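You operate a simulated robot arm through the tools that you are given. There is no shell and no other tool.

Carry out the task below with a simulated robot arm. There is one attempt and no reset: what you move stays moved.

Task
Finish winding the blue bobbin at HIGH tension, then press END.
Fine: tension slider to HIGH and roller arm on, winder slider till FULL and left home, arm away again after END. Leave the knob; move no bobbin. Where these are worked on the way, their far stop is far enough and under half their travel is too little: roller arm.

It is judged by the outcome, as a careful person would: the job done as asked, and still so three seconds after it is handed in. It fails if anything else is knocked over, pushed out of place, dropped, spilled or broken.

Robot
A 7-joint arm with a two-finger parallel gripper, fixed in place. Base frame: the origin is at the foot of the arm, x ahead of it, y to its left, z up. Units: m, degrees, N and s.
Its first joint turns from -132.0 to 132.0 degrees. Payload 3.91 kg.
The TCP is the grasp point between the finger pads, 0.03 m short of the fingertips. In the tool frame z runs along the fingers and y along their closing line. Largest opening 0.11 m; finger width 0.02, thickness 0.01; the body of the gripper, 0.048 by 0.112 m, starts 0.055 m behind the TCP.
Orientation is told as [roll, pitch, yaw] about the base's x, y, z axes, in that order, counted from this pose: with the fingers straight down and closing along the base's y, the tool's x points along the base's -x, its y along +y and its z along -z.

Tools
- The arm moves only by the tool step_arm. Its argument "rows" is text: rows parted by semicolons, each of 7 numbers parted by spaces: the turn, a rotation vector about the tool's x, y, z in units of 5 degrees (1.0 is 5 degrees), then the shift along the tool's x, y, z in units of 25 mm (1.0 is 25 mm), then the closure in counts, from 0 (fully open) to 255 (shut). In form: wx wy wz x y z claw; .... A call has 1 to 20 rows; each row shifts and turns the commanded pose from where the row before left it, along the tool's axes as they then stand. A call with a number of a shift or a turn outside -1 to 1 is refused whole. Each row takes 0.2 s and may step no farther than 0.05 m and 8.6 degrees from the row before; otherwise, or with a gripper value out of range, the whole call is refused. Where a pose cannot be reached the arm comes as near as it can. A force on the tool above 70 N (or 10 N above the force at the start of the call, whichever is more), or a blocked arm, ends the call early, and 0.2 s more pass. Each finger travels about 0.108 m/s and halts on what it meets, pressing with about 32 N; the grip force reading is that of the motor and also rises with nothing between the fingers. The clock runs only during rows and for 0.2 s after the last one: add rows that do not move to give the fingers time. The reply holds the time, the measured pose of the TCP, the force on the tool along the base axes, the opening and the grip force, in the units named above and with some noise, with the torque about the TCP (base axes, N m) and any sound that the robot's microphone picked up.
- Cameras (640 x 400 px; columns grow to the right, rows downward): "scene" is fixed at [0.0507, 0.6502, 1.5096]; the picture's right is [0.14, -0.99, 0.00], its down [-0.92, -0.13, -0.37] and it looks along [0.37, 0.05, -0.93] (base axes); focal length 317 px, centre (320, 200). "wrist" rides on the gripper at [0.072, 0.017, -0.103] in the tool frame; the picture's right is [-0.23, 0.97, 0.00], its down [-0.76, -0.18, -0.62] and it looks along [-0.61, -0.14, 0.78] (tool axes); focal length 222 px, centre (320, 200). There is no depth. A picture from a camera that has moved, and an enlarged one, comes with that camera's place and axes in the base frame and with its lens.
- camera(camera): a new picture of that camera. The clock stands still meanwhile.
- zoom(camera, box): a new picture of the part [left, top, right, bottom] of that camera's present view, enlarged. The clock stands still meanwhile.
- job_done(): hands the job in; it is judged then, once.

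Places have to be worked out from the pictures, the camera data and where the tool is seen. Open the gripper and draw the arm clear of the work before you hand the job in, unless the task says otherwise.

The tools are called after "Emit:" by a JSON object that holds its "op" and its "data". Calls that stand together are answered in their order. step_arm: Moves the arm, as the interface text tells. Its arguments: {"type":"object","properties":{"rows":{"type":"string"}},"required":["rows"]} The other tools are called the same way: camera (camera) takes a picture; zoom (camera, box) takes an enlarged picture of a part of a camera's view; job_done () hands the job in.

At the start:

```text
time: 0.0
position: [0.3373, 0.4993, 1.059]
tool_rot: [0.1, 0.0, 0.0]
wrist_force: [0.0, -0.2, -0.2]
wrist_torque: [0.0, 0.03, -0.01]
gripper_width: 0.1099
grip_force: 0.0
```

scene: 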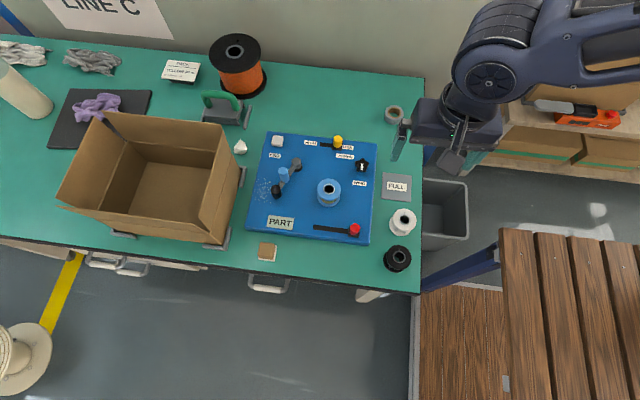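
wrist: 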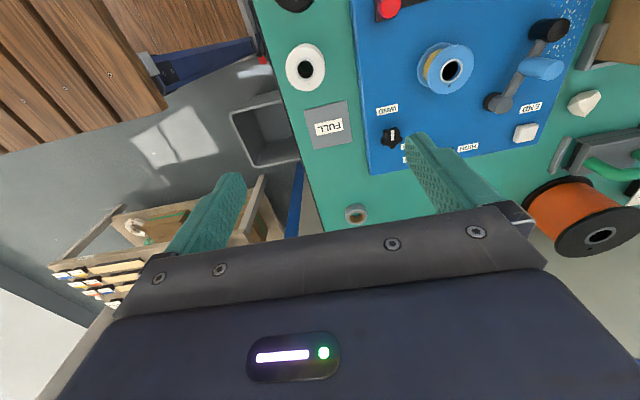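

I start by looking closely at the blue panel in both cameras to identify the sliders, the roller arm, and the END button.

Emit:
{"op": "zoom", "data": {"camera": "scene", "box": [230, 120, 430, 280]}}

Emit:
{"op": "zoom", "data": {"camera": "wrist", "box": [280, 0, 640, 225]}}

Emit:
{"op": "zoom", "data": {"camera": "scene", "box": [245, 125, 325, 205]}}

Emit:
{"op": "zoom", "data": {"camera": "scene", "box": [300, 125, 380, 195]}}

```text
2.50 times, centred on (330, 200) of scene
camera zoom: at [0.0507, 0.6502, 1.5096], right [0.14, -0.99, 0.0], down [-0.92, -0.13, -0.37], along [0.37, 0.05, -0.93], focal length 794 px, centre (295, 200)
```

zoom: 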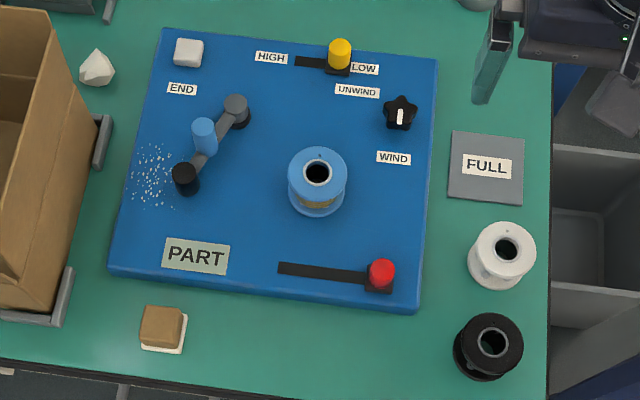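

```text
1.78 times, centred on (460, 112) of wrist
camera zoom: at [0.2654, 0.5168, 1.16], right [0.23, 0.97, 0.0], down [0.76, -0.18, 0.62], along [0.61, -0.14, -0.78], focal length 395 px, centre (71, 356)
```

zoom: 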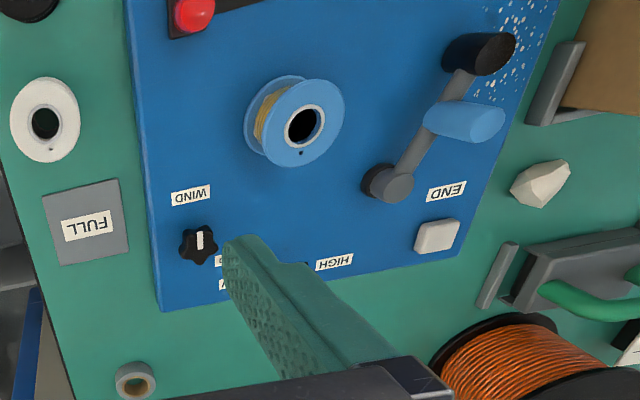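

```text
5.00 times, centred on (285, 165) of scene
camera zoom: at [0.0507, 0.6502, 1.5096], right [0.14, -0.99, 0.0], down [-0.92, -0.13, -0.37], along [0.37, 0.05, -0.93], focal length 1587 px, centre (495, 375)
```

zoom: 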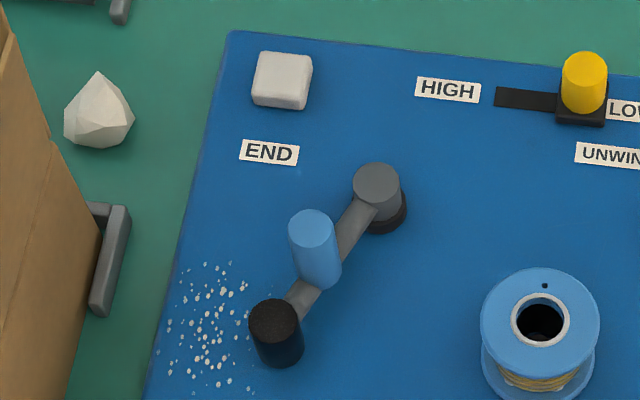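

```text
5.71 times, centred on (340, 160) of scene
camera zoom: at [0.0507, 0.6502, 1.5096], right [0.14, -0.99, 0.0], down [-0.92, -0.13, -0.37], along [0.37, 0.05, -0.93], focal length 1814 px, centre (206, 429)
```

zoom: 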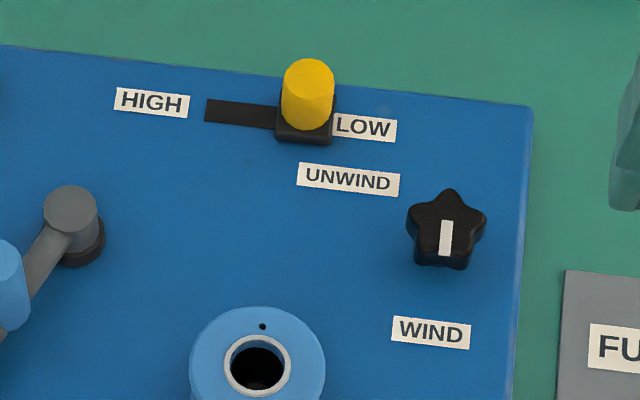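

From the two views I triangulate: the panel top is at z≈0.783, the yellow tension knob at about (0.499, 0.666, top ≈0.82), and the red winder knob at (0.270, 0.600, top ≈0.81). The roller arm handle (blue) is at (0.370, 0.779, top 0.859), its pivot at (0.424, 0.760), and END at (0.481, 0.820, top 0.803). I move above the yellow knob with the fingers partly closed and look again.

Emit:
{"op": "step_arm", "data": {"rows": "0 0 0 -0.924 0.953 0.623 60; 0 0 0 -0.924 0.953 0.623 116; 0 0 0 -0.924 0.953 0.623 116; 0 0 0 -0.924 0.953 0.623 116; 0 0 0 -0.924 0.953 0.623 116; 0 0 0 -0.924 0.953 0.623 116; 0 0 0 -0.924 0.953 0.623 116; 0 0 0 0 0 0 116"}}

```text
time: 1.8
position: [0.5, 0.6688, 0.9509]
tool_rot: [0.2, 0.0, 0.1]
wrist_force: [-0.1, 0.2, 0.3]
wrist_torque: [0.02, 0.01, 0.0]
gripper_width: 0.06
grip_force: 0.1
```

The TCP is at (0.500, 0.669, 0.951) with a 60 mm opening. I take pictures to check the alignment over the yellow knob.

Emit:
{"op": "camera", "data": {"camera": "wrist"}}

Emit:
{"op": "camera", "data": {"camera": "scene"}}

```text
taken
camera wrist: at [0.4287, 0.6854, 1.0525], right [0.23, 0.97, 0.0], down [0.76, -0.18, 0.62], along [0.61, -0.14, -0.78], focal length 222 px, centre (320, 200)
```

wrist: 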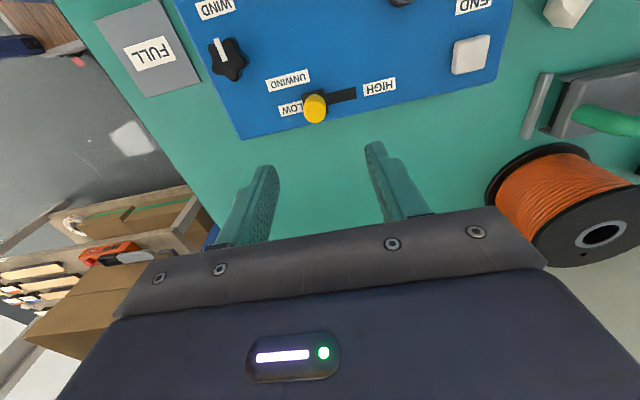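

```text
taken
```

scene: 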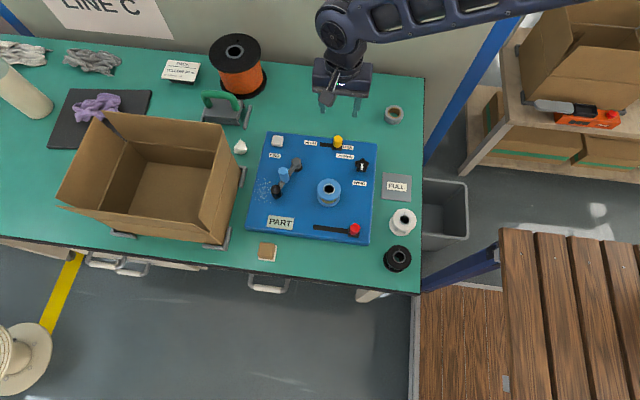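

The yellow knob sits ahead of the fingers in the wrist view, as expected for a tool 13 cm higher. I zoom in to refine its position and height before descending.

Emit:
{"op": "zoom", "data": {"camera": "wrist", "box": [240, 50, 420, 162]}}

Emit:
{"op": "zoom", "data": {"camera": "scene", "box": [300, 125, 380, 175]}}

```text
3.56 times, centred on (330, 106) of wrist
camera zoom: at [0.4287, 0.6854, 1.0525], right [0.23, 0.97, 0.0], down [0.76, -0.18, 0.62], along [0.61, -0.14, -0.78], focal length 790 px, centre (284, 534)
```

zoom: 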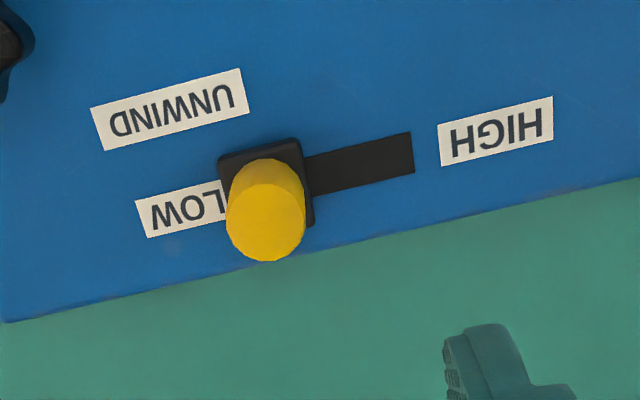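

```text
8.00 times, centred on (340, 150) of scene
camera zoom: at [0.0507, 0.6502, 1.5096], right [0.14, -0.99, 0.0], down [-0.92, -0.13, -0.37], along [0.37, 0.05, -0.93], focal length 2540 px, centre (160, 600)
```

zoom: 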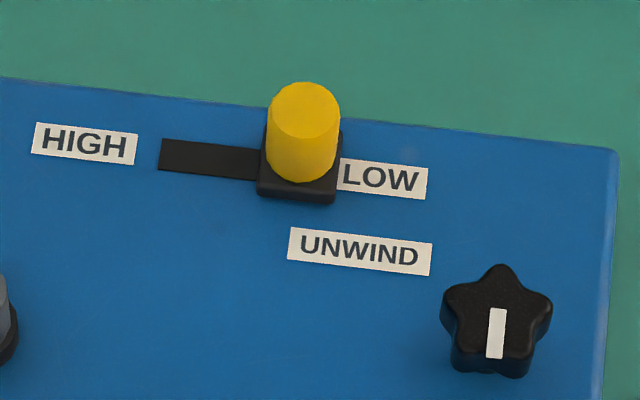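

The knob top is at (0.4986, 0.665, 0.817), about 24 mm in diameter, with the slot running along +y to y≈0.711. I descend with the fingertips to about z=0.796, straddling the knob.

Emit:
{"op": "step_arm", "data": {"rows": "0 0 0 0.05 -0.14 1 116; 0 0 0 0 0 1 116; 0 0 0 0 0 1 116; 0 0 0 0 0 1 116; 0 0 0 0 0 0.6 116; 0 0 0 0 0 0.4 116; 0 0 0 0 0 0 116"}}

```text
time: 3.4
position: [0.4985, 0.6642, 0.8233]
tool_rot: [0.0, 0.1, 0.0]
wrist_force: [0.1, -0.9, 0.6]
wrist_torque: [0.04, -0.01, -0.02]
gripper_width: 0.06
grip_force: 0.0
```

The tool is at (0.4985, 0.664, 0.823) with no contact. I check the view, since this is the first grasp.

Emit:
{"op": "camera", "data": {"camera": "wrist"}}

Emit:
{"op": "zoom", "data": {"camera": "scene", "box": [280, 100, 400, 175]}}

```text
taken
camera wrist: at [0.4269, 0.6808, 0.9255], right [0.23, 0.97, 0.0], down [0.76, -0.18, 0.62], along [0.61, -0.14, -0.78], focal length 222 px, centre (320, 200)
```

wrist: 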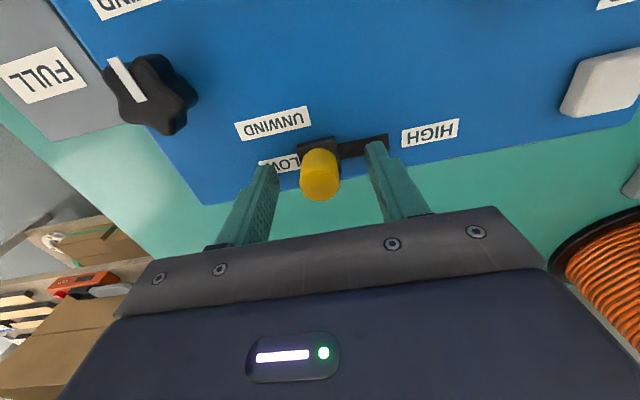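

```text
5.33 times, centred on (340, 138) of scene
camera zoom: at [0.0507, 0.6502, 1.5096], right [0.14, -0.99, 0.0], down [-0.92, -0.13, -0.37], along [0.37, 0.05, -0.93], focal length 1693 px, centre (213, 533)
```

zoom: 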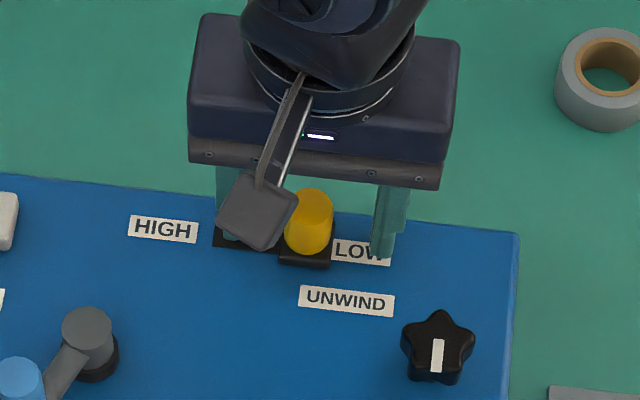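

The fingers straddle the yellow knob cleanly, and the tips are above the slot. I close on it and then slide it toward HIGH (+y) in small steps.

Emit:
{"op": "step_arm", "data": {"rows": "0 0 0 0 0 0 200; 0 0 0 0 0 0 225; 0 0 0 0 0 0 225"}}

```text
time: 4.2
position: [0.4986, 0.6642, 0.8229]
tool_rot: [0.0, 0.0, 0.1]
wrist_force: [3.0, 9.9, -3.8]
wrist_torque: [0.36, -0.14, -0.05]
gripper_width: 0.0258
grip_force: 45.0
```

The knob is gripped at 25.8 mm. Next I slide +y by about 30 mm in 5 mm steps.

Emit:
{"op": "step_arm", "data": {"rows": "0 0 0 0 0.2 0 225; 0 0 0 0 0.2 0 225; 0 0 0 0 0.2 0 225; 0 0 0 0 0.2 0 225; 0 0 0 0 0.2 0 225; 0 0 0 0 0.2 0 225"}}

```text
time: 5.6
position: [0.4982, 0.694, 0.823]
tool_rot: [0.0, 0.1, -0.1]
wrist_force: [10.4, -0.9, -11.4]
wrist_torque: [0.07, -0.1, 0.08]
gripper_width: 0.0258
grip_force: 44.7
```

The slider follows with low resistance. I continue in 2.5 mm steps to find the stop.

Emit:
{"op": "step_arm", "data": {"rows": "0 0 0 0 0.1 0 225; 0 0 0 0 0.1 0 225; 0 0 0 0 0.1 0 225"}}

Emit:
{"op": "zoom", "data": {"camera": "wrist", "box": [220, 80, 480, 242]}}

```text
time: 6.4
position: [0.4983, 0.7009, 0.8235]
tool_rot: [0.1, -0.1, 0.0]
wrist_force: [15.2, -1.2, -12.0]
wrist_torque: [-0.16, -0.26, 0.29]
gripper_width: 0.0257
grip_force: 45.1
```

```text
2.46 times, centred on (350, 161) of wrist
camera zoom: at [0.4269, 0.7169, 0.9256], right [0.23, 0.97, 0.0], down [0.76, -0.18, 0.62], along [0.61, -0.14, -0.78], focal length 547 px, centre (246, 296)
```

zoom: 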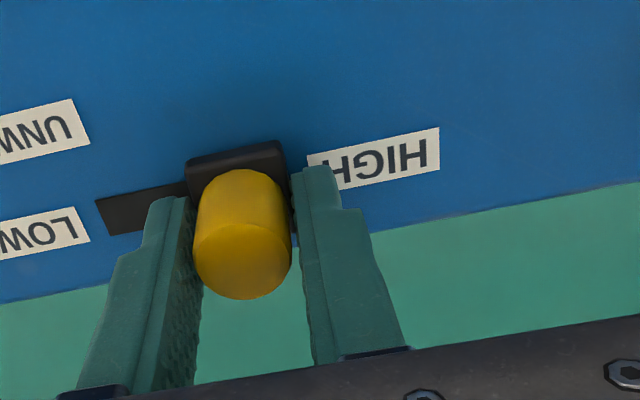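

The carriage is now near the HIGH end: the slot spans y≈0.655–0.711, so the far stop should be around 0.701. I nudge a little more to feel for it.

Emit:
{"op": "step_arm", "data": {"rows": "0 0 0 0 0.1 0 225; 0 0 0 0 0.1 0 225; 0 0 0 0 0 0 225"}}

```text
time: 7.2
position: [0.4991, 0.705, 0.8239]
tool_rot: [0.1, 0.0, -0.1]
wrist_force: [13.0, -13.5, -4.6]
wrist_torque: [-0.54, -0.75, 0.07]
gripper_width: 0.0256
grip_force: 45.2
```

There is now a reaction of −13.5 N in y, which suggests the stop. One more small nudge to confirm.

Emit:
{"op": "step_arm", "data": {"rows": "0 0 0 0 0.1 0 225; 0 0 0 0 0 0 225"}}

Emit:
{"op": "zoom", "data": {"camera": "wrist", "box": [220, 80, 480, 242]}}

```text
time: 7.8
position: [0.4981, 0.7056, 0.8228]
tool_rot: [-0.2, 0.2, 0.0]
wrist_force: [6.5, -58.5, -2.6]
wrist_torque: [-1.62, -0.57, 0.37]
gripper_width: 0.0257
grip_force: 44.5
```

```text
2.46 times, centred on (350, 161) of wrist
camera zoom: at [0.427, 0.7223, 0.9256], right [0.23, 0.97, 0.0], down [0.76, -0.18, 0.62], along [0.61, -0.15, -0.78], focal length 547 px, centre (246, 296)
```

zoom: 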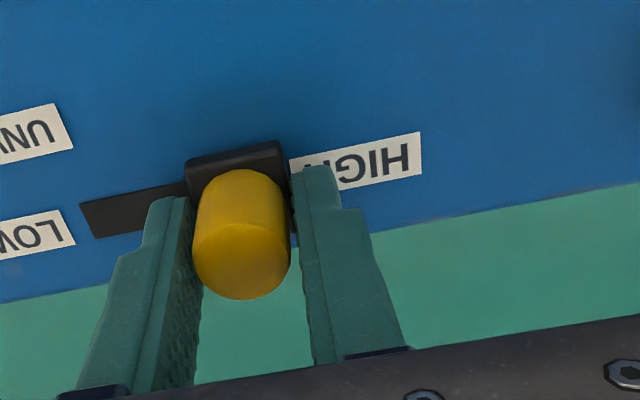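

A firm reaction of −58 N at y=0.7056 shows the slider is at the HIGH stop. I relieve the push, open, and lift straight up.

Emit:
{"op": "step_arm", "data": {"rows": "0 0 0 0 -0.12 0 225; 0 0 0 0 0 0 160; 0 0 0 0 0 0 116; 0 0 0 0 0 0 116; 0 0 0 0 0 -1 116; 0 0 0 0 0 -1 116; 0 0 0 0 0 -1 116; 0 0 0 0 0 -1 116; 0 0 0 0 0 0 116"}}

Emit:
{"op": "zoom", "data": {"camera": "scene", "box": [230, 120, 430, 280]}}

Emit:
{"op": "camera", "data": {"camera": "wrist"}}

```text
time: 9.8
position: [0.498, 0.7087, 0.9226]
tool_rot: [-0.1, 0.0, 0.0]
wrist_force: [0.0, -0.6, -0.2]
wrist_torque: [0.02, -0.03, -0.03]
gripper_width: 0.06
grip_force: 0.0
```

```text
2.50 times, centred on (330, 200) of scene
camera zoom: at [0.0507, 0.6502, 1.5096], right [0.14, -0.99, 0.0], down [-0.92, -0.13, -0.37], along [0.37, 0.05, -0.93], focal length 794 px, centre (295, 200)
```

zoom: 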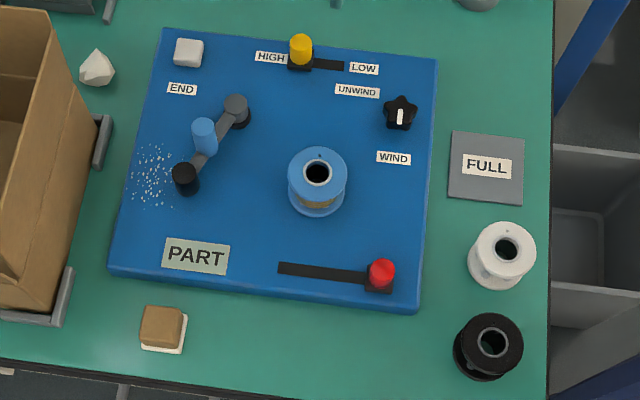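

```text
taken
camera wrist: at [0.4269, 0.7248, 1.0245], right [0.23, 0.97, 0.0], down [0.76, -0.18, 0.62], along [0.61, -0.14, -0.78], focal length 222 px, centre (320, 200)
```

wrist: 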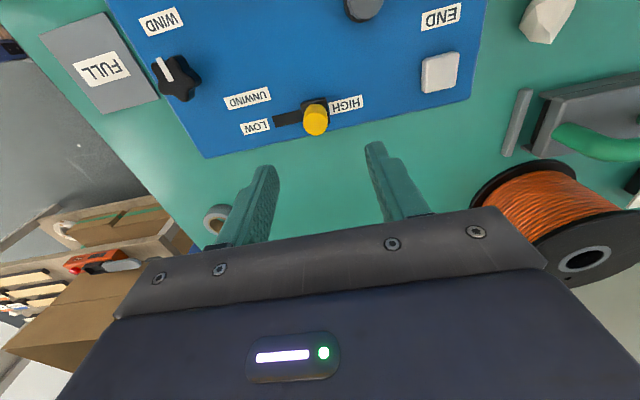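

The tension slider sits at HIGH. Next is the roller arm: I move above the blue handle at about (0.371, 0.778), with the fingertips well above it, and look.

Emit:
{"op": "step_arm", "data": {"rows": "0 0 0 0.5 0.25 -0.4 116; 0 0 0 0.9 0.5 0 116; 0 0 0 0.9 0.5 0 116; 0 0 0 0.9 0.5 0 116; 0 0 0 0.9 0.5 0 116; 0 0 0 0.98 0.52 0 116; 0 0 0 0 0 0 116"}}

Emit:
{"op": "camera", "data": {"camera": "wrist"}}

Emit:
{"op": "zoom", "data": {"camera": "scene", "box": [245, 125, 345, 205]}}

```text
time: 11.4
position: [0.3716, 0.7751, 0.9321]
tool_rot: [0.0, 0.0, 0.0]
wrist_force: [0.1, -0.7, 0.2]
wrist_torque: [0.0, -0.02, 0.0]
gripper_width: 0.06
grip_force: 0.0
```

```text
taken
camera wrist: at [0.3, 0.7911, 1.0342], right [0.23, 0.97, 0.0], down [0.76, -0.18, 0.62], along [0.61, -0.14, -0.78], focal length 222 px, centre (320, 200)
```

wrist: 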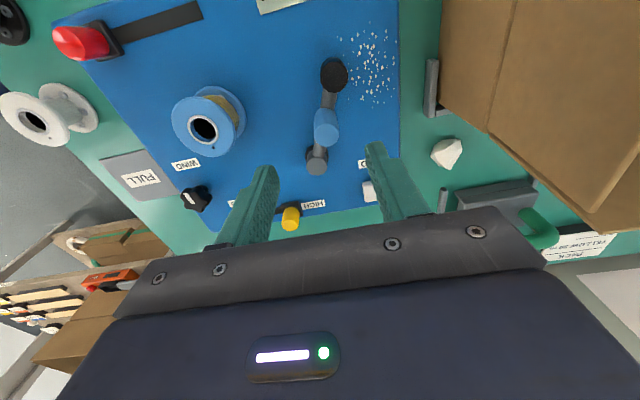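

```text
5.00 times, centred on (295, 165) of scene
camera zoom: at [0.0507, 0.6502, 1.5096], right [0.14, -0.99, 0.0], down [-0.92, -0.13, -0.37], along [0.37, 0.05, -0.93], focal length 1587 px, centre (445, 375)
```

zoom: 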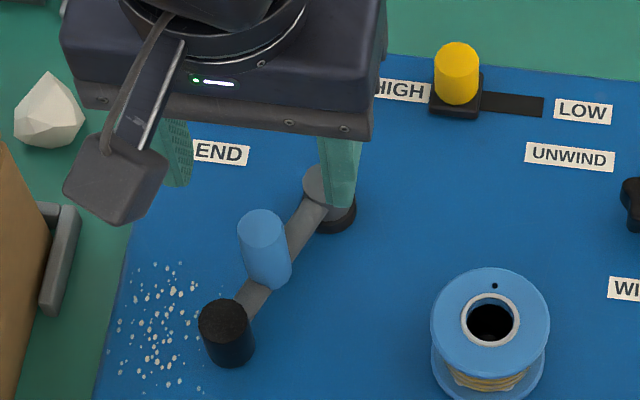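

I zoom in the wrist view to pin down the handle, roller, and bobbin more precisely.

Emit:
{"op": "zoom", "data": {"camera": "wrist", "box": [160, 40, 400, 190]}}

```text
2.67 times, centred on (280, 115) of wrist
camera zoom: at [0.3, 0.7911, 1.0342], right [0.23, 0.97, 0.0], down [0.76, -0.18, 0.62], along [0.61, -0.14, -0.78], focal length 592 px, centre (427, 427)
```

zoom: 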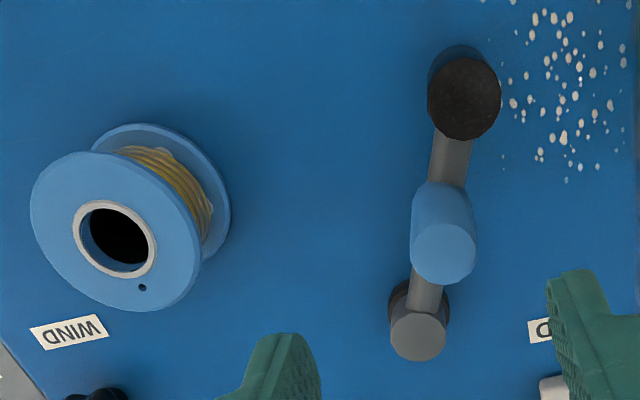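

The handle is at about (0.372, 0.780). I descend so the fingertips stay at about z=0.836 (above the roller and bobbin tops) and close loosely around the handle.

Emit:
{"op": "step_arm", "data": {"rows": "0 0 0 0 0.18 0.7 116; 0 0 0 0 0 0.7 116; 0 0 0 0 0 0.7 116; 0 0 0 0 0 0.54 116; 0 0 0 0 0 0 170; 0 0 0 0 0 0 200; 0 0 0 0 0 0 200"}}

Emit:
{"op": "camera", "data": {"camera": "wrist"}}

Emit:
{"op": "zoom", "data": {"camera": "scene", "box": [245, 125, 345, 205]}}

```text
time: 13.0
position: [0.3714, 0.7792, 0.8668]
tool_rot: [-0.1, 0.0, 0.0]
wrist_force: [0.4, 0.5, -0.5]
wrist_torque: [0.0, 0.02, -0.01]
gripper_width: 0.0237
grip_force: 0.3
```

```text
taken
camera wrist: at [0.3001, 0.7954, 0.9687], right [0.23, 0.97, 0.0], down [0.76, -0.18, 0.62], along [0.61, -0.14, -0.78], focal length 222 px, centre (320, 200)
```

wrist: 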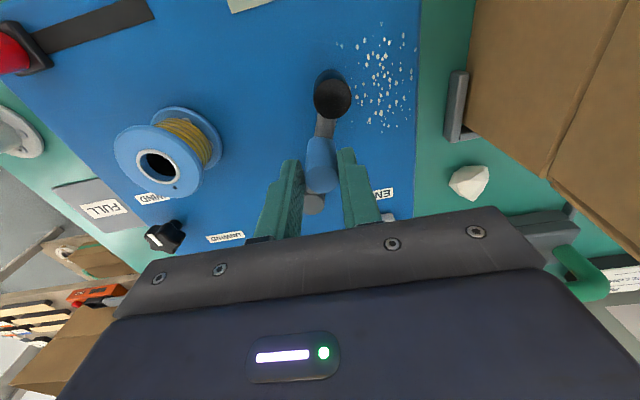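

```text
5.00 times, centred on (295, 165) of scene
camera zoom: at [0.0507, 0.6502, 1.5096], right [0.14, -0.99, 0.0], down [-0.92, -0.13, -0.37], along [0.37, 0.05, -0.93], focal length 1587 px, centre (445, 375)
```

zoom: 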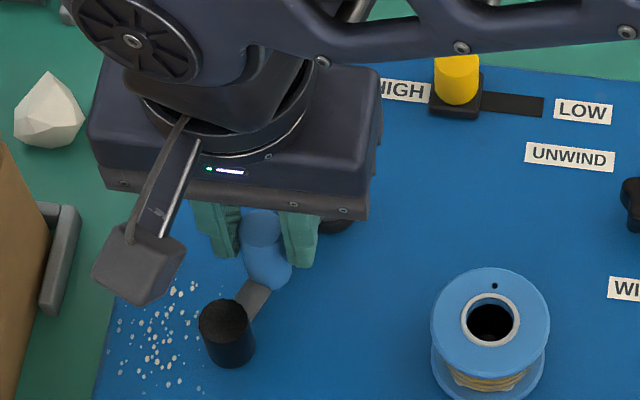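

The handle is caged between the fingers, both clear of the roller. I swing it in −y, about 30 mm first.

Emit:
{"op": "step_arm", "data": {"rows": "0 0 0 0.05 -0.2 0 200; 0 0 0 0.05 -0.2 0 200; 0 0 0 0.03 -0.2 0 200; 0 0 0 0.02 -0.2 0 200; 0 0 0 0 -0.2 0 200; 0 0 0 0 -0.2 0 200; 0 0 0 0 0 0 200"}}

Emit:
{"op": "camera", "data": {"camera": "wrist"}}

```text
time: 14.6
position: [0.3664, 0.7493, 0.8673]
tool_rot: [0.1, -0.1, -0.1]
wrist_force: [0.5, 1.0, -0.7]
wrist_torque: [0.01, 0.01, 0.0]
gripper_width: 0.024
grip_force: 0.5
```

```text
taken
camera wrist: at [0.2955, 0.7661, 0.9696], right [0.23, 0.97, 0.0], down [0.76, -0.18, 0.62], along [0.61, -0.14, -0.78], focal length 222 px, centre (320, 200)
```

wrist: 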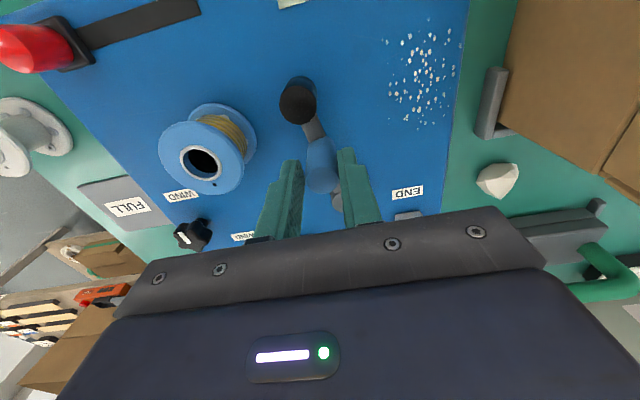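

The arm swings easily and the roller is approaching the bobbin. I continue in small steps along the arc, watching the force.

Emit:
{"op": "step_arm", "data": {"rows": "0 0 0 -0.04 -0.15 0 200; 0 0 0 -0.05 -0.15 0 200; 0 0 0 -0.06 -0.15 0 200; 0 0 0 0 0 0 200"}}

Emit:
{"op": "zoom", "data": {"camera": "wrist", "box": [140, 40, 460, 240]}}

```text
time: 15.6
position: [0.3708, 0.7393, 0.8672]
tool_rot: [0.1, 0.0, 0.1]
wrist_force: [0.1, 1.0, 0.0]
wrist_torque: [0.0, 0.02, 0.02]
gripper_width: 0.0238
grip_force: 0.1
```

```text
2.00 times, centred on (300, 140) of wrist
camera zoom: at [0.2988, 0.7546, 0.9704], right [0.23, 0.97, 0.0], down [0.76, -0.18, 0.62], along [0.61, -0.14, -0.78], focal length 444 px, centre (360, 320)
```

zoom: 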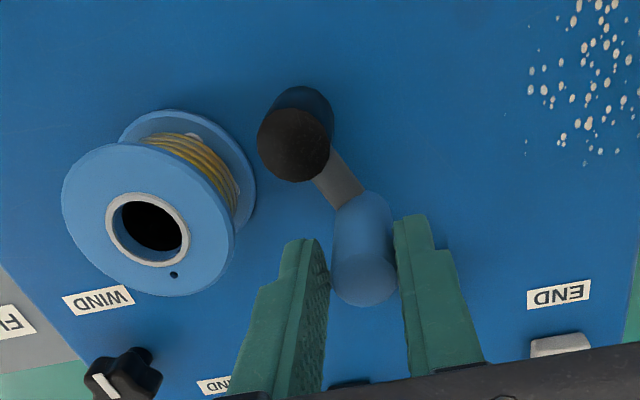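

The roller is now close to the bobbin. I keep going in 2.5 mm steps until there is resistance.

Emit:
{"op": "step_arm", "data": {"rows": "0 0 0 -0.05 -0.1 0 200; 0 0 0 -0.05 -0.1 0 200; 0 0 0 -0.05 -0.1 0 200; 0 0 0 0 0 0 200"}}

Emit:
{"op": "zoom", "data": {"camera": "wrist", "box": [140, 40, 460, 240]}}

```text
time: 16.6
position: [0.3747, 0.73, 0.8675]
tool_rot: [0.1, 0.0, 0.0]
wrist_force: [-0.4, 1.9, 1.5]
wrist_torque: [0.05, 0.05, 0.03]
gripper_width: 0.025
grip_force: 1.1
```

```text
2.00 times, centred on (300, 140) of wrist
camera zoom: at [0.3023, 0.7471, 0.9699], right [0.23, 0.97, 0.0], down [0.76, -0.18, 0.62], along [0.61, -0.14, -0.78], focal length 444 px, centre (360, 320)
```

zoom: 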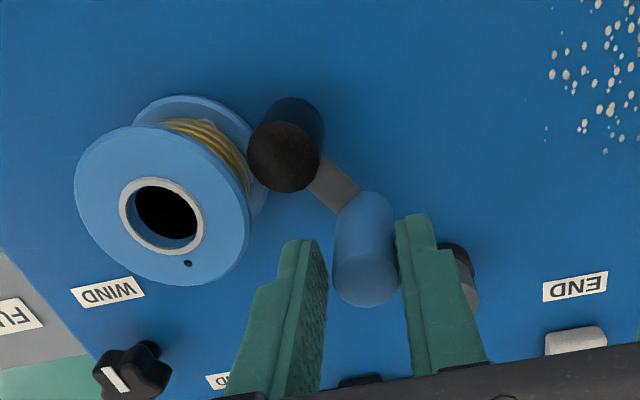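

The roller is almost at the bobbin, and the finger opening is starting to give slightly (25.0 mm), so resistance is beginning. I make one more small nudge and compare.

Emit:
{"op": "step_arm", "data": {"rows": "0 0 0 -0.04 -0.08 0 200; 0 0 0 0 0 0 200"}}

Emit:
{"op": "zoom", "data": {"camera": "wrist", "box": [140, 40, 460, 240]}}

```text
time: 17.2
position: [0.3743, 0.7285, 0.8668]
tool_rot: [0.1, 0.1, 0.0]
wrist_force: [-4.5, 9.2, 1.6]
wrist_torque: [0.11, 0.02, 0.13]
gripper_width: 0.0283
grip_force: 4.4
```

```text
2.00 times, centred on (300, 140) of wrist
camera zoom: at [0.303, 0.7455, 0.9696], right [0.23, 0.97, 0.0], down [0.76, -0.18, 0.62], along [0.61, -0.14, -0.78], focal length 444 px, centre (360, 320)
```

zoom: 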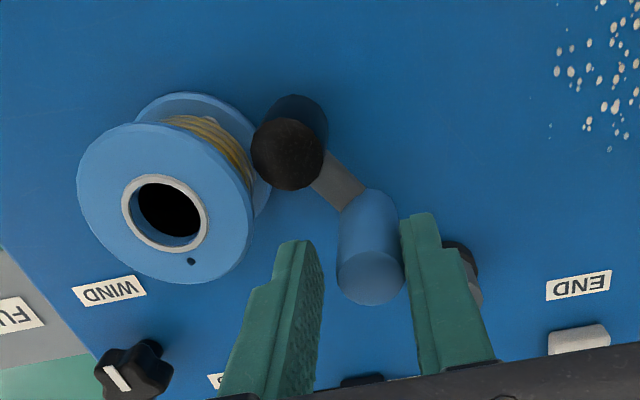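

The y reaction rose to 9 N and the +y finger gave way by 3 mm, so the roller arm is at its far stop against the bobbin. I back off slightly, open just enough to clear the handle, and lift.

Emit:
{"op": "step_arm", "data": {"rows": "0 0 0 0 0.12 0 200; 0 0 0 0 0.04 0 175; 0 0 0 0 0 0 165; 0 0 0 0 0 -0.6 165; 0 0 0 0 0 -1 165; 0 0 0 0 0 -1 165; 0 0 0 0 0 -1 165; 0 0 0 0 0 0 165"}}

Emit:
{"op": "zoom", "data": {"camera": "scene", "box": [230, 120, 430, 280]}}

Emit:
{"op": "camera", "data": {"camera": "wrist"}}

```text
time: 19.0
position: [0.3757, 0.7337, 0.9569]
tool_rot: [0.1, -0.1, 0.0]
wrist_force: [0.0, -0.2, 0.9]
wrist_torque: [0.0, 0.0, 0.01]
gripper_width: 0.0391
grip_force: 0.0
```

```text
2.50 times, centred on (330, 200) of scene
camera zoom: at [0.0507, 0.6502, 1.5096], right [0.14, -0.99, 0.0], down [-0.92, -0.13, -0.37], along [0.37, 0.05, -0.93], focal length 794 px, centre (295, 200)
```

zoom: 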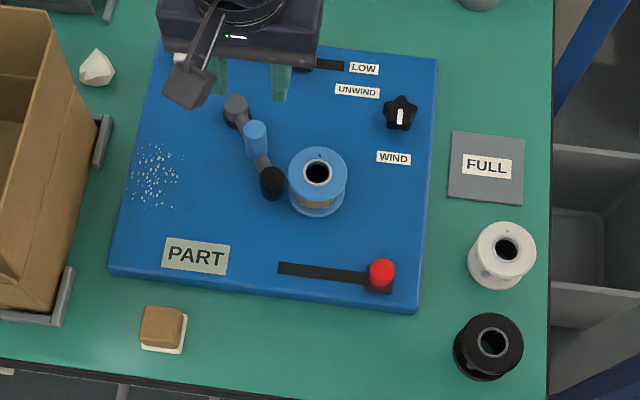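

```text
taken
camera wrist: at [0.3033, 0.7487, 1.0595], right [0.23, 0.97, 0.0], down [0.76, -0.18, 0.62], along [0.61, -0.14, -0.78], focal length 222 px, centre (320, 200)
```

wrist: 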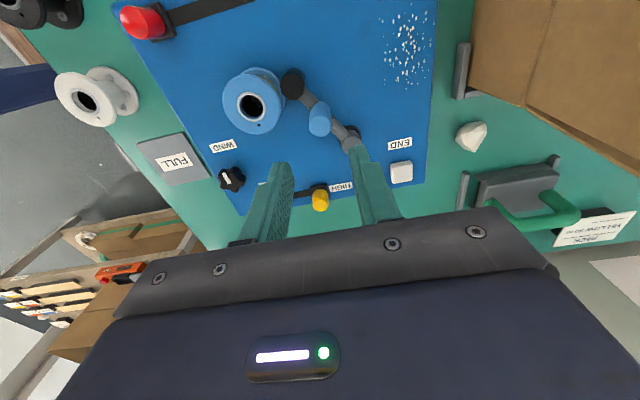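

The roller arm rests at the bobbin. Now I move above the red winder knob at about (0.270, 0.600).

Emit:
{"op": "step_arm", "data": {"rows": "0 0 0 0.705 -0.892 0.2 140; 0 0 0 0.705 -0.892 0.2 116; 0 0 0 0.705 -0.892 0.2 116; 0 0 0 0.705 -0.892 0.2 116; 0 0 0 0.705 -0.892 0.2 116; 0 0 0 0.705 -0.892 0.2 116; 0 0 0 0 0 0 116"}}

Emit:
{"op": "camera", "data": {"camera": "wrist"}}

Emit:
{"op": "zoom", "data": {"camera": "scene", "box": [290, 190, 390, 260]}}

```text
time: 20.6
position: [0.2687, 0.5995, 0.9287]
tool_rot: [0.0, 0.0, 0.1]
wrist_force: [-0.6, -0.7, 1.0]
wrist_torque: [0.0, 0.06, -0.02]
gripper_width: 0.0598
grip_force: 0.0
```

```text
taken
camera wrist: at [0.1974, 0.6161, 1.0302], right [0.23, 0.97, 0.0], down [0.76, -0.18, 0.62], along [0.61, -0.14, -0.78], focal length 222 px, centre (320, 200)
```

wrist: 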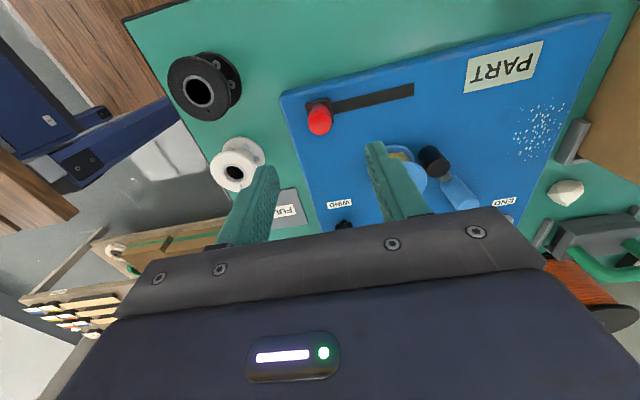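

```text
5.71 times, centred on (340, 225) of scene
camera zoom: at [0.0507, 0.6502, 1.5096], right [0.14, -0.99, 0.0], down [-0.92, -0.13, -0.37], along [0.37, 0.05, -0.93], focal length 1814 px, centre (206, 57)
```

zoom: 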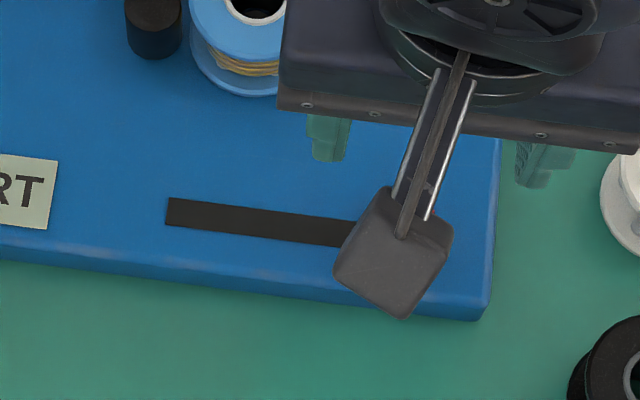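

The red knob is confirmed at (0.270, 0.600), directly beneath the tool. I descend and grip it.

Emit:
{"op": "step_arm", "data": {"rows": "0 0 0 -0.05 0 1 116; 0 0 0 0 0 1 116; 0 0 0 0 0 1 116; 0 0 0 0 0 0.7 116; 0 0 0 0 0 0.5 116; 0 0 0 0 0 0 116"}}

Emit:
{"op": "zoom", "data": {"camera": "wrist", "box": [180, 60, 460, 235]}}

```text
time: 22.0
position: [0.2721, 0.5997, 0.8253]
tool_rot: [0.1, -0.1, 0.1]
wrist_force: [0.2, -0.2, -0.5]
wrist_torque: [-0.03, 0.03, -0.01]
gripper_width: 0.0601
grip_force: 0.0
```

```text
2.29 times, centred on (320, 148) of wrist
camera zoom: at [0.1997, 0.6166, 0.9263], right [0.23, 0.97, 0.0], down [0.76, -0.18, 0.62], along [0.61, -0.14, -0.78], focal length 508 px, centre (320, 320)
```

zoom: 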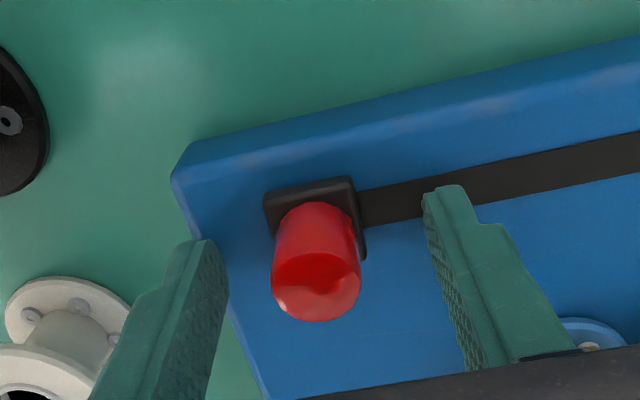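

The fingers straddle the red knob cleanly. I grip it.

Emit:
{"op": "step_arm", "data": {"rows": "0 0 0 0 0 0 200; 0 0 0 0 0 0 225; 0 0 0 0 0 0 225"}}

```text
time: 22.8
position: [0.2713, 0.6006, 0.8236]
tool_rot: [0.0, -0.1, 0.0]
wrist_force: [-0.4, 0.2, -0.6]
wrist_torque: [-0.01, -0.23, 0.0]
gripper_width: 0.0257
grip_force: 44.9
```

Gripped at 25.7 mm. I slide +y by 40 mm, then check the lateral force for slot alignment.

Emit:
{"op": "step_arm", "data": {"rows": "0 0 0 0 0.2 0 225; 0 0 0 0 0.3 0 225; 0 0 0 0 0.3 0 225; 0 0 0 0 0.3 0 225; 0 0 0 0 0.3 0 225; 0 0 0 0 0.2 0 225"}}

```text
time: 24.2
position: [0.2716, 0.6394, 0.8242]
tool_rot: [0.1, -0.1, 0.0]
wrist_force: [9.8, -0.1, 12.0]
wrist_torque: [0.04, -0.46, -0.13]
gripper_width: 0.0256
grip_force: 45.3
```

There is a small +x lateral force (10 N), so the slot leans about 1° toward +x. I compensate and continue.

Emit:
{"op": "step_arm", "data": {"rows": "0 0 0 -0.02 0.3 0 225; 0 0 0 -0.01 0.3 0 225; 0 0 0 -0.01 0.3 0 225; 0 0 0 -0.01 0.3 0 225; 0 0 0 -0.005 0.15 0 225"}}

Emit:
{"op": "zoom", "data": {"camera": "scene", "box": [230, 120, 430, 280]}}

Emit:
{"op": "camera", "data": {"camera": "wrist"}}

```text
time: 25.4
position: [0.2711, 0.6719, 0.824]
tool_rot: [0.1, 0.0, 0.1]
wrist_force: [0.4, -0.6, 16.3]
wrist_torque: [0.02, -0.77, -0.13]
gripper_width: 0.0258
grip_force: 45.1
```

```text
2.50 times, centred on (330, 200) of scene
camera zoom: at [0.0507, 0.6502, 1.5096], right [0.14, -0.99, 0.0], down [-0.92, -0.13, -0.37], along [0.37, 0.05, -0.93], focal length 794 px, centre (295, 200)
```

zoom: 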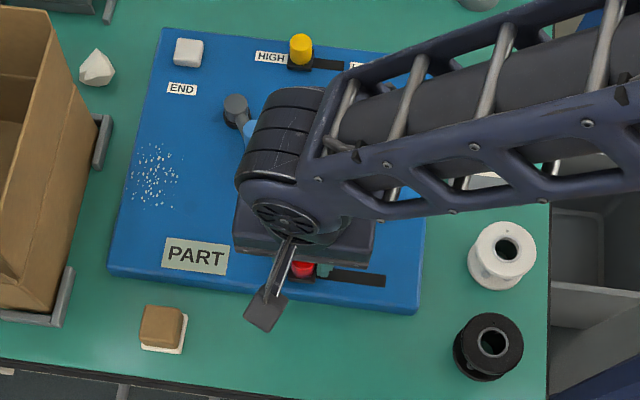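

```text
taken
camera wrist: at [0.1997, 0.6887, 0.9263], right [0.23, 0.97, 0.0], down [0.76, -0.18, 0.62], along [0.61, -0.14, -0.78], focal length 222 px, centre (320, 200)
```

wrist: 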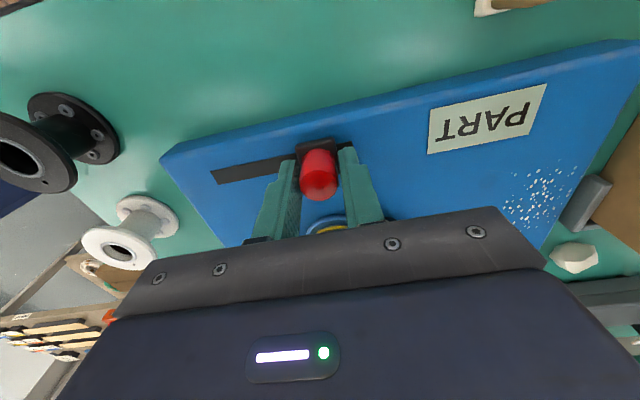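

PART is still displayed. The far end should be around y≈0.686, so I continue slowly to the stop.

Emit:
{"op": "step_arm", "data": {"rows": "0 0 0 -0.005 0.15 0 225; 0 0 0 -0.005 0.15 0 225; 0 0 0 -0.005 0.15 0 225; 0 0 0 -0.005 0.1 0 225; 0 0 0 0 0 0 225"}}

Emit:
{"op": "camera", "data": {"camera": "wrist"}}

```text
time: 26.6
position: [0.2721, 0.686, 0.8248]
tool_rot: [0.1, 0.0, 0.0]
wrist_force: [-14.8, 1.2, 29.4]
wrist_torque: [0.02, 0.5, -0.14]
gripper_width: 0.0259
grip_force: 45.1
```

```text
taken
camera wrist: at [0.1998, 0.7028, 0.9262], right [0.23, 0.97, 0.0], down [0.76, -0.18, 0.62], along [0.61, -0.14, -0.78], focal length 222 px, centre (320, 200)
```

wrist: 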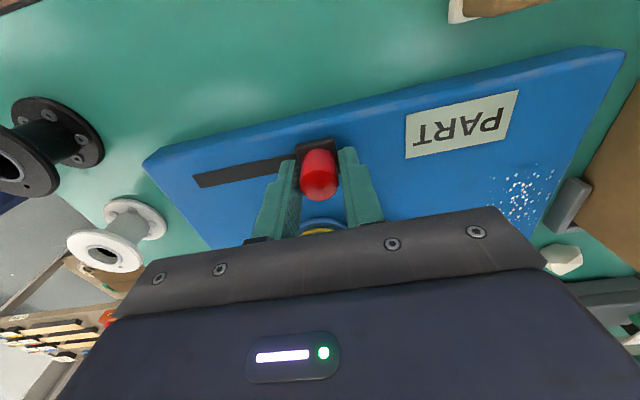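

The slider is still free in y but shows side loads of −15 N in x and +29 N in z, so I relieve those slightly while nudging on to the stop.

Emit:
{"op": "step_arm", "data": {"rows": "0 0 0 0.03 0 -0.05 225; 0 0 0 0 0.1 0 225; 0 0 0 0 0.1 0 225; 0 0 0 0 0 0 225"}}

Emit:
{"op": "camera", "data": {"camera": "wrist"}}

```text
time: 27.6
position: [0.2719, 0.6906, 0.8236]
tool_rot: [-0.1, 0.0, 0.0]
wrist_force: [-11.9, -22.1, 14.1]
wrist_torque: [-0.92, -0.07, 0.0]
gripper_width: 0.0259
grip_force: 45.1
```

```text
taken
camera wrist: at [0.1998, 0.7069, 0.926], right [0.23, 0.97, 0.0], down [0.76, -0.18, 0.62], along [0.61, -0.14, -0.78], focal length 222 px, centre (320, 200)
```

wrist: 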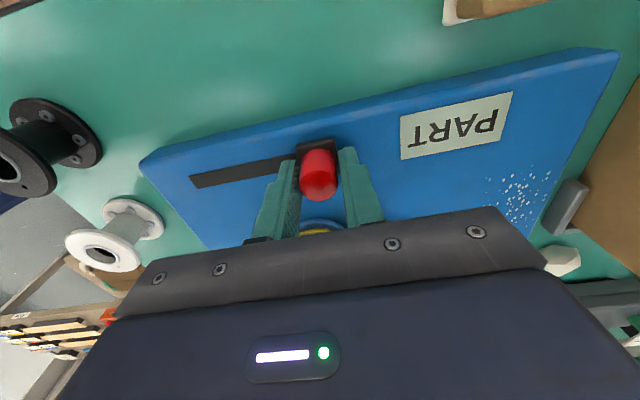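

The stop is reached at y≈0.690 (−22 N) and the sign still reads PART. I dwell here about a second to see whether winding depends on time.

Emit:
{"op": "step_arm", "data": {"rows": "0 0 0 0.02 -0.03 0 225; 0 0 0 0 0 0 225; 0 0 0 0 0 0 225; 0 0 0 0 0 0 225; 0 0 0 0 0 0 225"}}

Emit:
{"op": "camera", "data": {"camera": "wrist"}}

```text
time: 28.8
position: [0.2708, 0.6921, 0.8243]
tool_rot: [0.0, 0.0, 0.0]
wrist_force: [-2.9, -23.1, 2.9]
wrist_torque: [-0.58, -0.24, -0.05]
gripper_width: 0.0259
grip_force: 44.8
```

```text
taken
camera wrist: at [0.1998, 0.7066, 0.926], right [0.23, 0.97, 0.0], down [0.76, -0.18, 0.62], along [0.61, -0.14, -0.78], focal length 222 px, centre (320, 200)
```

wrist: 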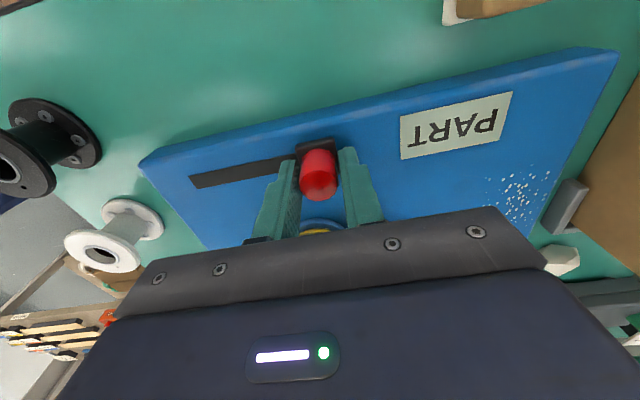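

It is still PART, so winding likely takes repeated strokes. I return the slider to home (y≈0.600).

Emit:
{"op": "step_arm", "data": {"rows": "0 0 0 0.0025 -0.2 0 225; 0 0 0 0.0025 -0.4 0 225; 0 0 0 0.0025 -0.4 0 225; 0 0 0 0.0025 -0.4 0 225; 0 0 0 0.0025 -0.4 0 225; 0 0 0 0.0025 -0.4 0 225; 0 0 0 0.0025 -0.4 0 225; 0 0 0 0.0025 -0.4 0 225; 0 0 0 0.0025 -0.37 0 225; 0 0 0 0.0025 -0.2 0 225; 0 0 0 0 -0.1 0 225; 0 0 0 0 0 0 225"}}

Emit:
{"op": "camera", "data": {"camera": "wrist"}}

Emit:
{"op": "zoom", "data": {"camera": "scene", "box": [230, 120, 430, 280]}}

```text
time: 31.4
position: [0.2711, 0.5995, 0.824]
tool_rot: [0.3, -0.1, 0.0]
wrist_force: [21.6, 19.4, 19.2]
wrist_torque: [0.63, -0.29, -0.03]
gripper_width: 0.0255
grip_force: 44.9
```

```text
taken
camera wrist: at [0.1996, 0.6159, 0.9261], right [0.23, 0.97, 0.0], down [0.76, -0.18, 0.62], along [0.61, -0.14, -0.78], focal length 222 px, centre (320, 200)
```

wrist: 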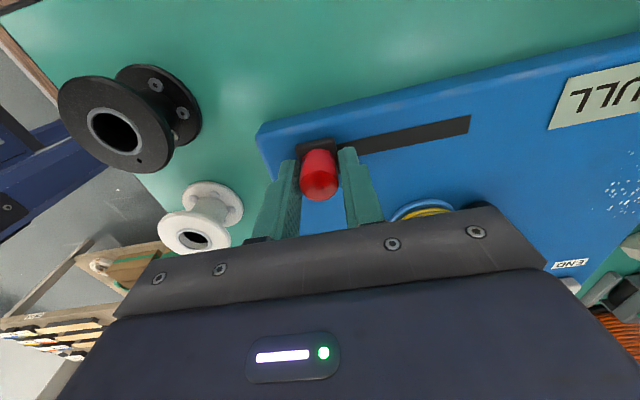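

```text
2.50 times, centred on (330, 200) of scene
camera zoom: at [0.0507, 0.6502, 1.5096], right [0.14, -0.99, 0.0], down [-0.92, -0.13, -0.37], along [0.37, 0.05, -0.93], focal length 794 px, centre (295, 200)
```

zoom: 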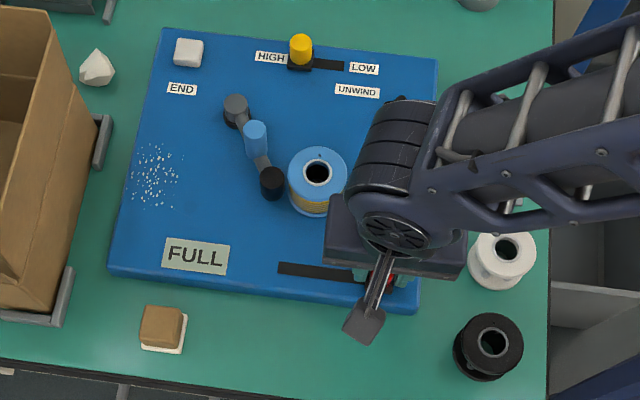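

The sign now reads FULL, the winding has grown, and the slider is back at the home stop (+19 N reaction). I relieve the load, open, and lift clear.

Emit:
{"op": "step_arm", "data": {"rows": "0 0 0 -0.03 0.03 -0.03 225; 0 0 0 0 0 0 160; 0 0 0 0 0 0 116; 0 0 0 0 0 0 116; 0 0 0 0 0 -1 116; 0 0 0 0 0 -1 116; 0 0 0 0 0 -1 116; 0 0 0 0 0 -1 116; 0 0 0 0 0 0 116"}}

Emit:
{"op": "camera", "data": {"camera": "wrist"}}

Emit:
{"op": "zoom", "data": {"camera": "scene", "box": [230, 120, 430, 280]}}

```text
time: 33.4
position: [0.2711, 0.6016, 0.924]
tool_rot: [0.2, 0.0, 0.0]
wrist_force: [0.0, -0.3, -0.7]
wrist_torque: [0.01, -0.01, -0.01]
gripper_width: 0.0598
grip_force: 0.1
```

```text
taken
camera wrist: at [0.2001, 0.6169, 1.0274], right [0.23, 0.97, 0.0], down [0.76, -0.18, 0.62], along [0.61, -0.14, -0.78], focal length 222 px, centre (320, 200)
```

wrist: 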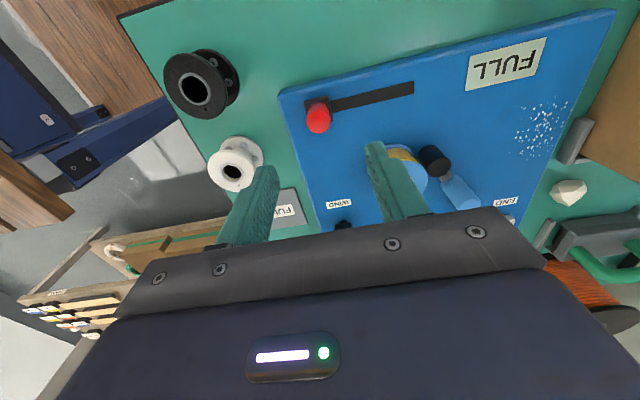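

```text
2.50 times, centred on (330, 200) of scene
camera zoom: at [0.0507, 0.6502, 1.5096], right [0.14, -0.99, 0.0], down [-0.92, -0.13, -0.37], along [0.37, 0.05, -0.93], focal length 794 px, centre (295, 200)
```

zoom: 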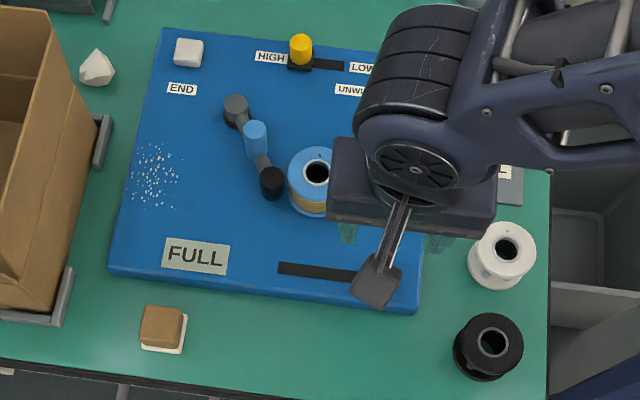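

The red slider is home and FULL is shown. Next I close the fingers and travel above END at about (0.482, 0.820), staying high.

Emit:
{"op": "step_arm", "data": {"rows": "0 0 0 -0.84 0.87 -0.1 180; 0 0 0 -0.84 0.87 -0.1 255; 0 0 0 -0.84 0.87 0 255; 0 0 0 -0.84 0.87 0 255; 0 0 0 -0.84 0.87 0 255; 0 0 0 -0.84 0.87 0 255; 0 0 0 -0.84 0.87 0 255; 0 0 0 -0.84 0.87 0 255; 0 0 0 -0.84 0.87 0 255; 0 0 0 -0.84 0.87 0 255; 0 0 0 0 0 0 255"}}

Emit:
{"op": "camera", "data": {"camera": "wrist"}}

Emit:
{"op": "zoom", "data": {"camera": "scene", "box": [230, 100, 350, 180]}}

```text
time: 35.8
position: [0.4819, 0.8168, 0.9305]
tool_rot: [0.1, 0.0, 0.0]
wrist_force: [-0.2, -0.8, -0.5]
wrist_torque: [0.0, 0.0, 0.03]
gripper_width: 0.0001
grip_force: 32.0
```

```text
taken
camera wrist: at [0.4095, 0.8338, 1.0325], right [0.23, 0.97, 0.0], down [0.76, -0.18, 0.62], along [0.61, -0.14, -0.78], focal length 222 px, centre (320, 200)
```

wrist: 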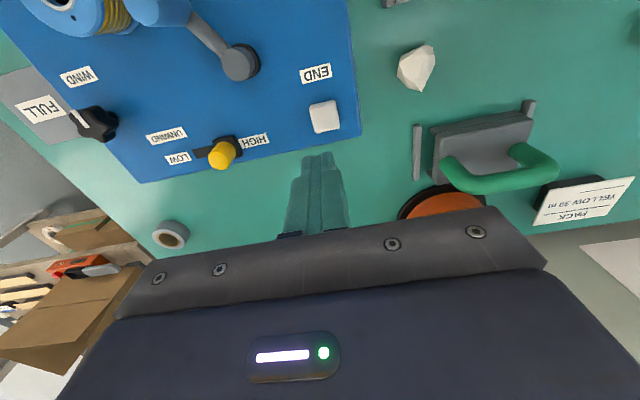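

```text
5.00 times, centred on (290, 140) of scene
camera zoom: at [0.0507, 0.6502, 1.5096], right [0.14, -0.99, 0.0], down [-0.92, -0.13, -0.37], along [0.37, 0.05, -0.93], focal length 1587 px, centre (470, 500)
```

zoom: 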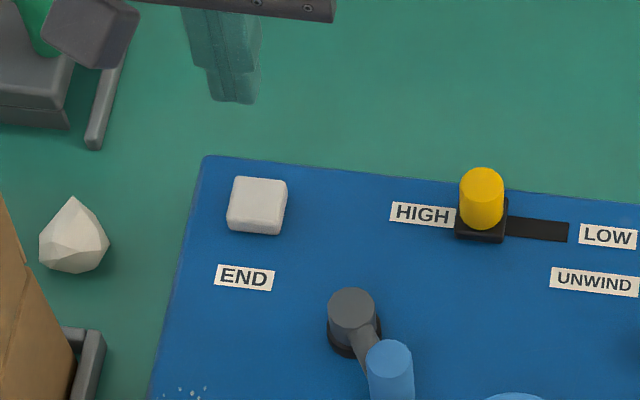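

END is centred at about (0.4845, 0.821). I shift slightly and descend to about 5 mm above it.

Emit:
{"op": "step_arm", "data": {"rows": "0 0 0 -0.1 0.16 0.8 255; 0 0 0 0 0 0.8 255; 0 0 0 0 0 0.8 255; 0 0 0 0 0 0.8 255; 0 0 0 0 0 0.5 255; 0 0 0 0 0 0 255"}}

Emit:
{"op": "zoom", "data": {"camera": "wrist", "box": [220, 80, 440, 218]}}

Emit:
{"op": "zoom", "data": {"camera": "scene", "box": [230, 100, 350, 180]}}

```text
time: 37.2
position: [0.4849, 0.8215, 0.837]
tool_rot: [0.1, 0.0, 0.0]
wrist_force: [0.8, 0.6, 0.0]
wrist_torque: [0.01, -0.01, -0.01]
gripper_width: 0.0001
grip_force: 31.8
```

```text
2.90 times, centred on (330, 149) of wrist
camera zoom: at [0.4131, 0.8373, 0.9396], right [0.23, 0.97, 0.0], down [0.76, -0.18, 0.62], along [0.61, -0.14, -0.78], focal length 644 px, centre (291, 348)
```

zoom: 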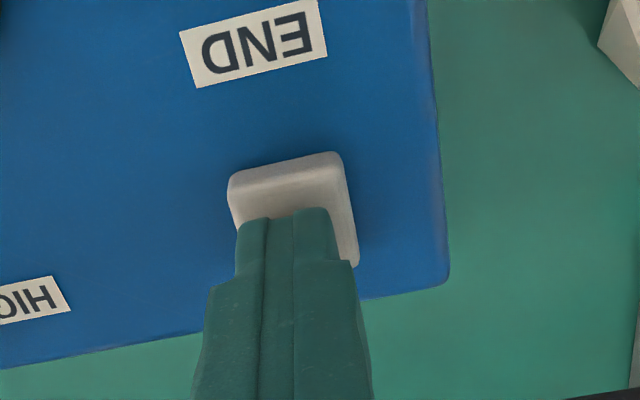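

```text
5.00 times, centred on (290, 140) of scene
camera zoom: at [0.0507, 0.6502, 1.5096], right [0.14, -0.99, 0.0], down [-0.92, -0.13, -0.37], along [0.37, 0.05, -0.93], focal length 1587 px, centre (470, 500)
```

zoom: 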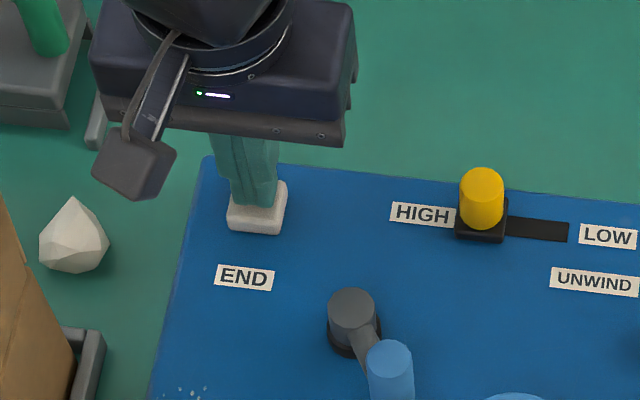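

The closed tips are right over END. I press down in 2 mm steps and watch the force.

Emit:
{"op": "step_arm", "data": {"rows": "0 0 0 0 0 0.08 255; 0 0 0 0 0 0.08 255; 0 0 0 0 0 0.08 255; 0 0 0 0 0 0 255"}}

```text
time: 38.2
position: [0.4849, 0.8205, 0.8309]
tool_rot: [0.0, 0.0, 0.0]
wrist_force: [-0.3, -0.4, 0.6]
wrist_torque: [-0.07, -0.03, 0.02]
gripper_width: 0.0002
grip_force: 31.9
```

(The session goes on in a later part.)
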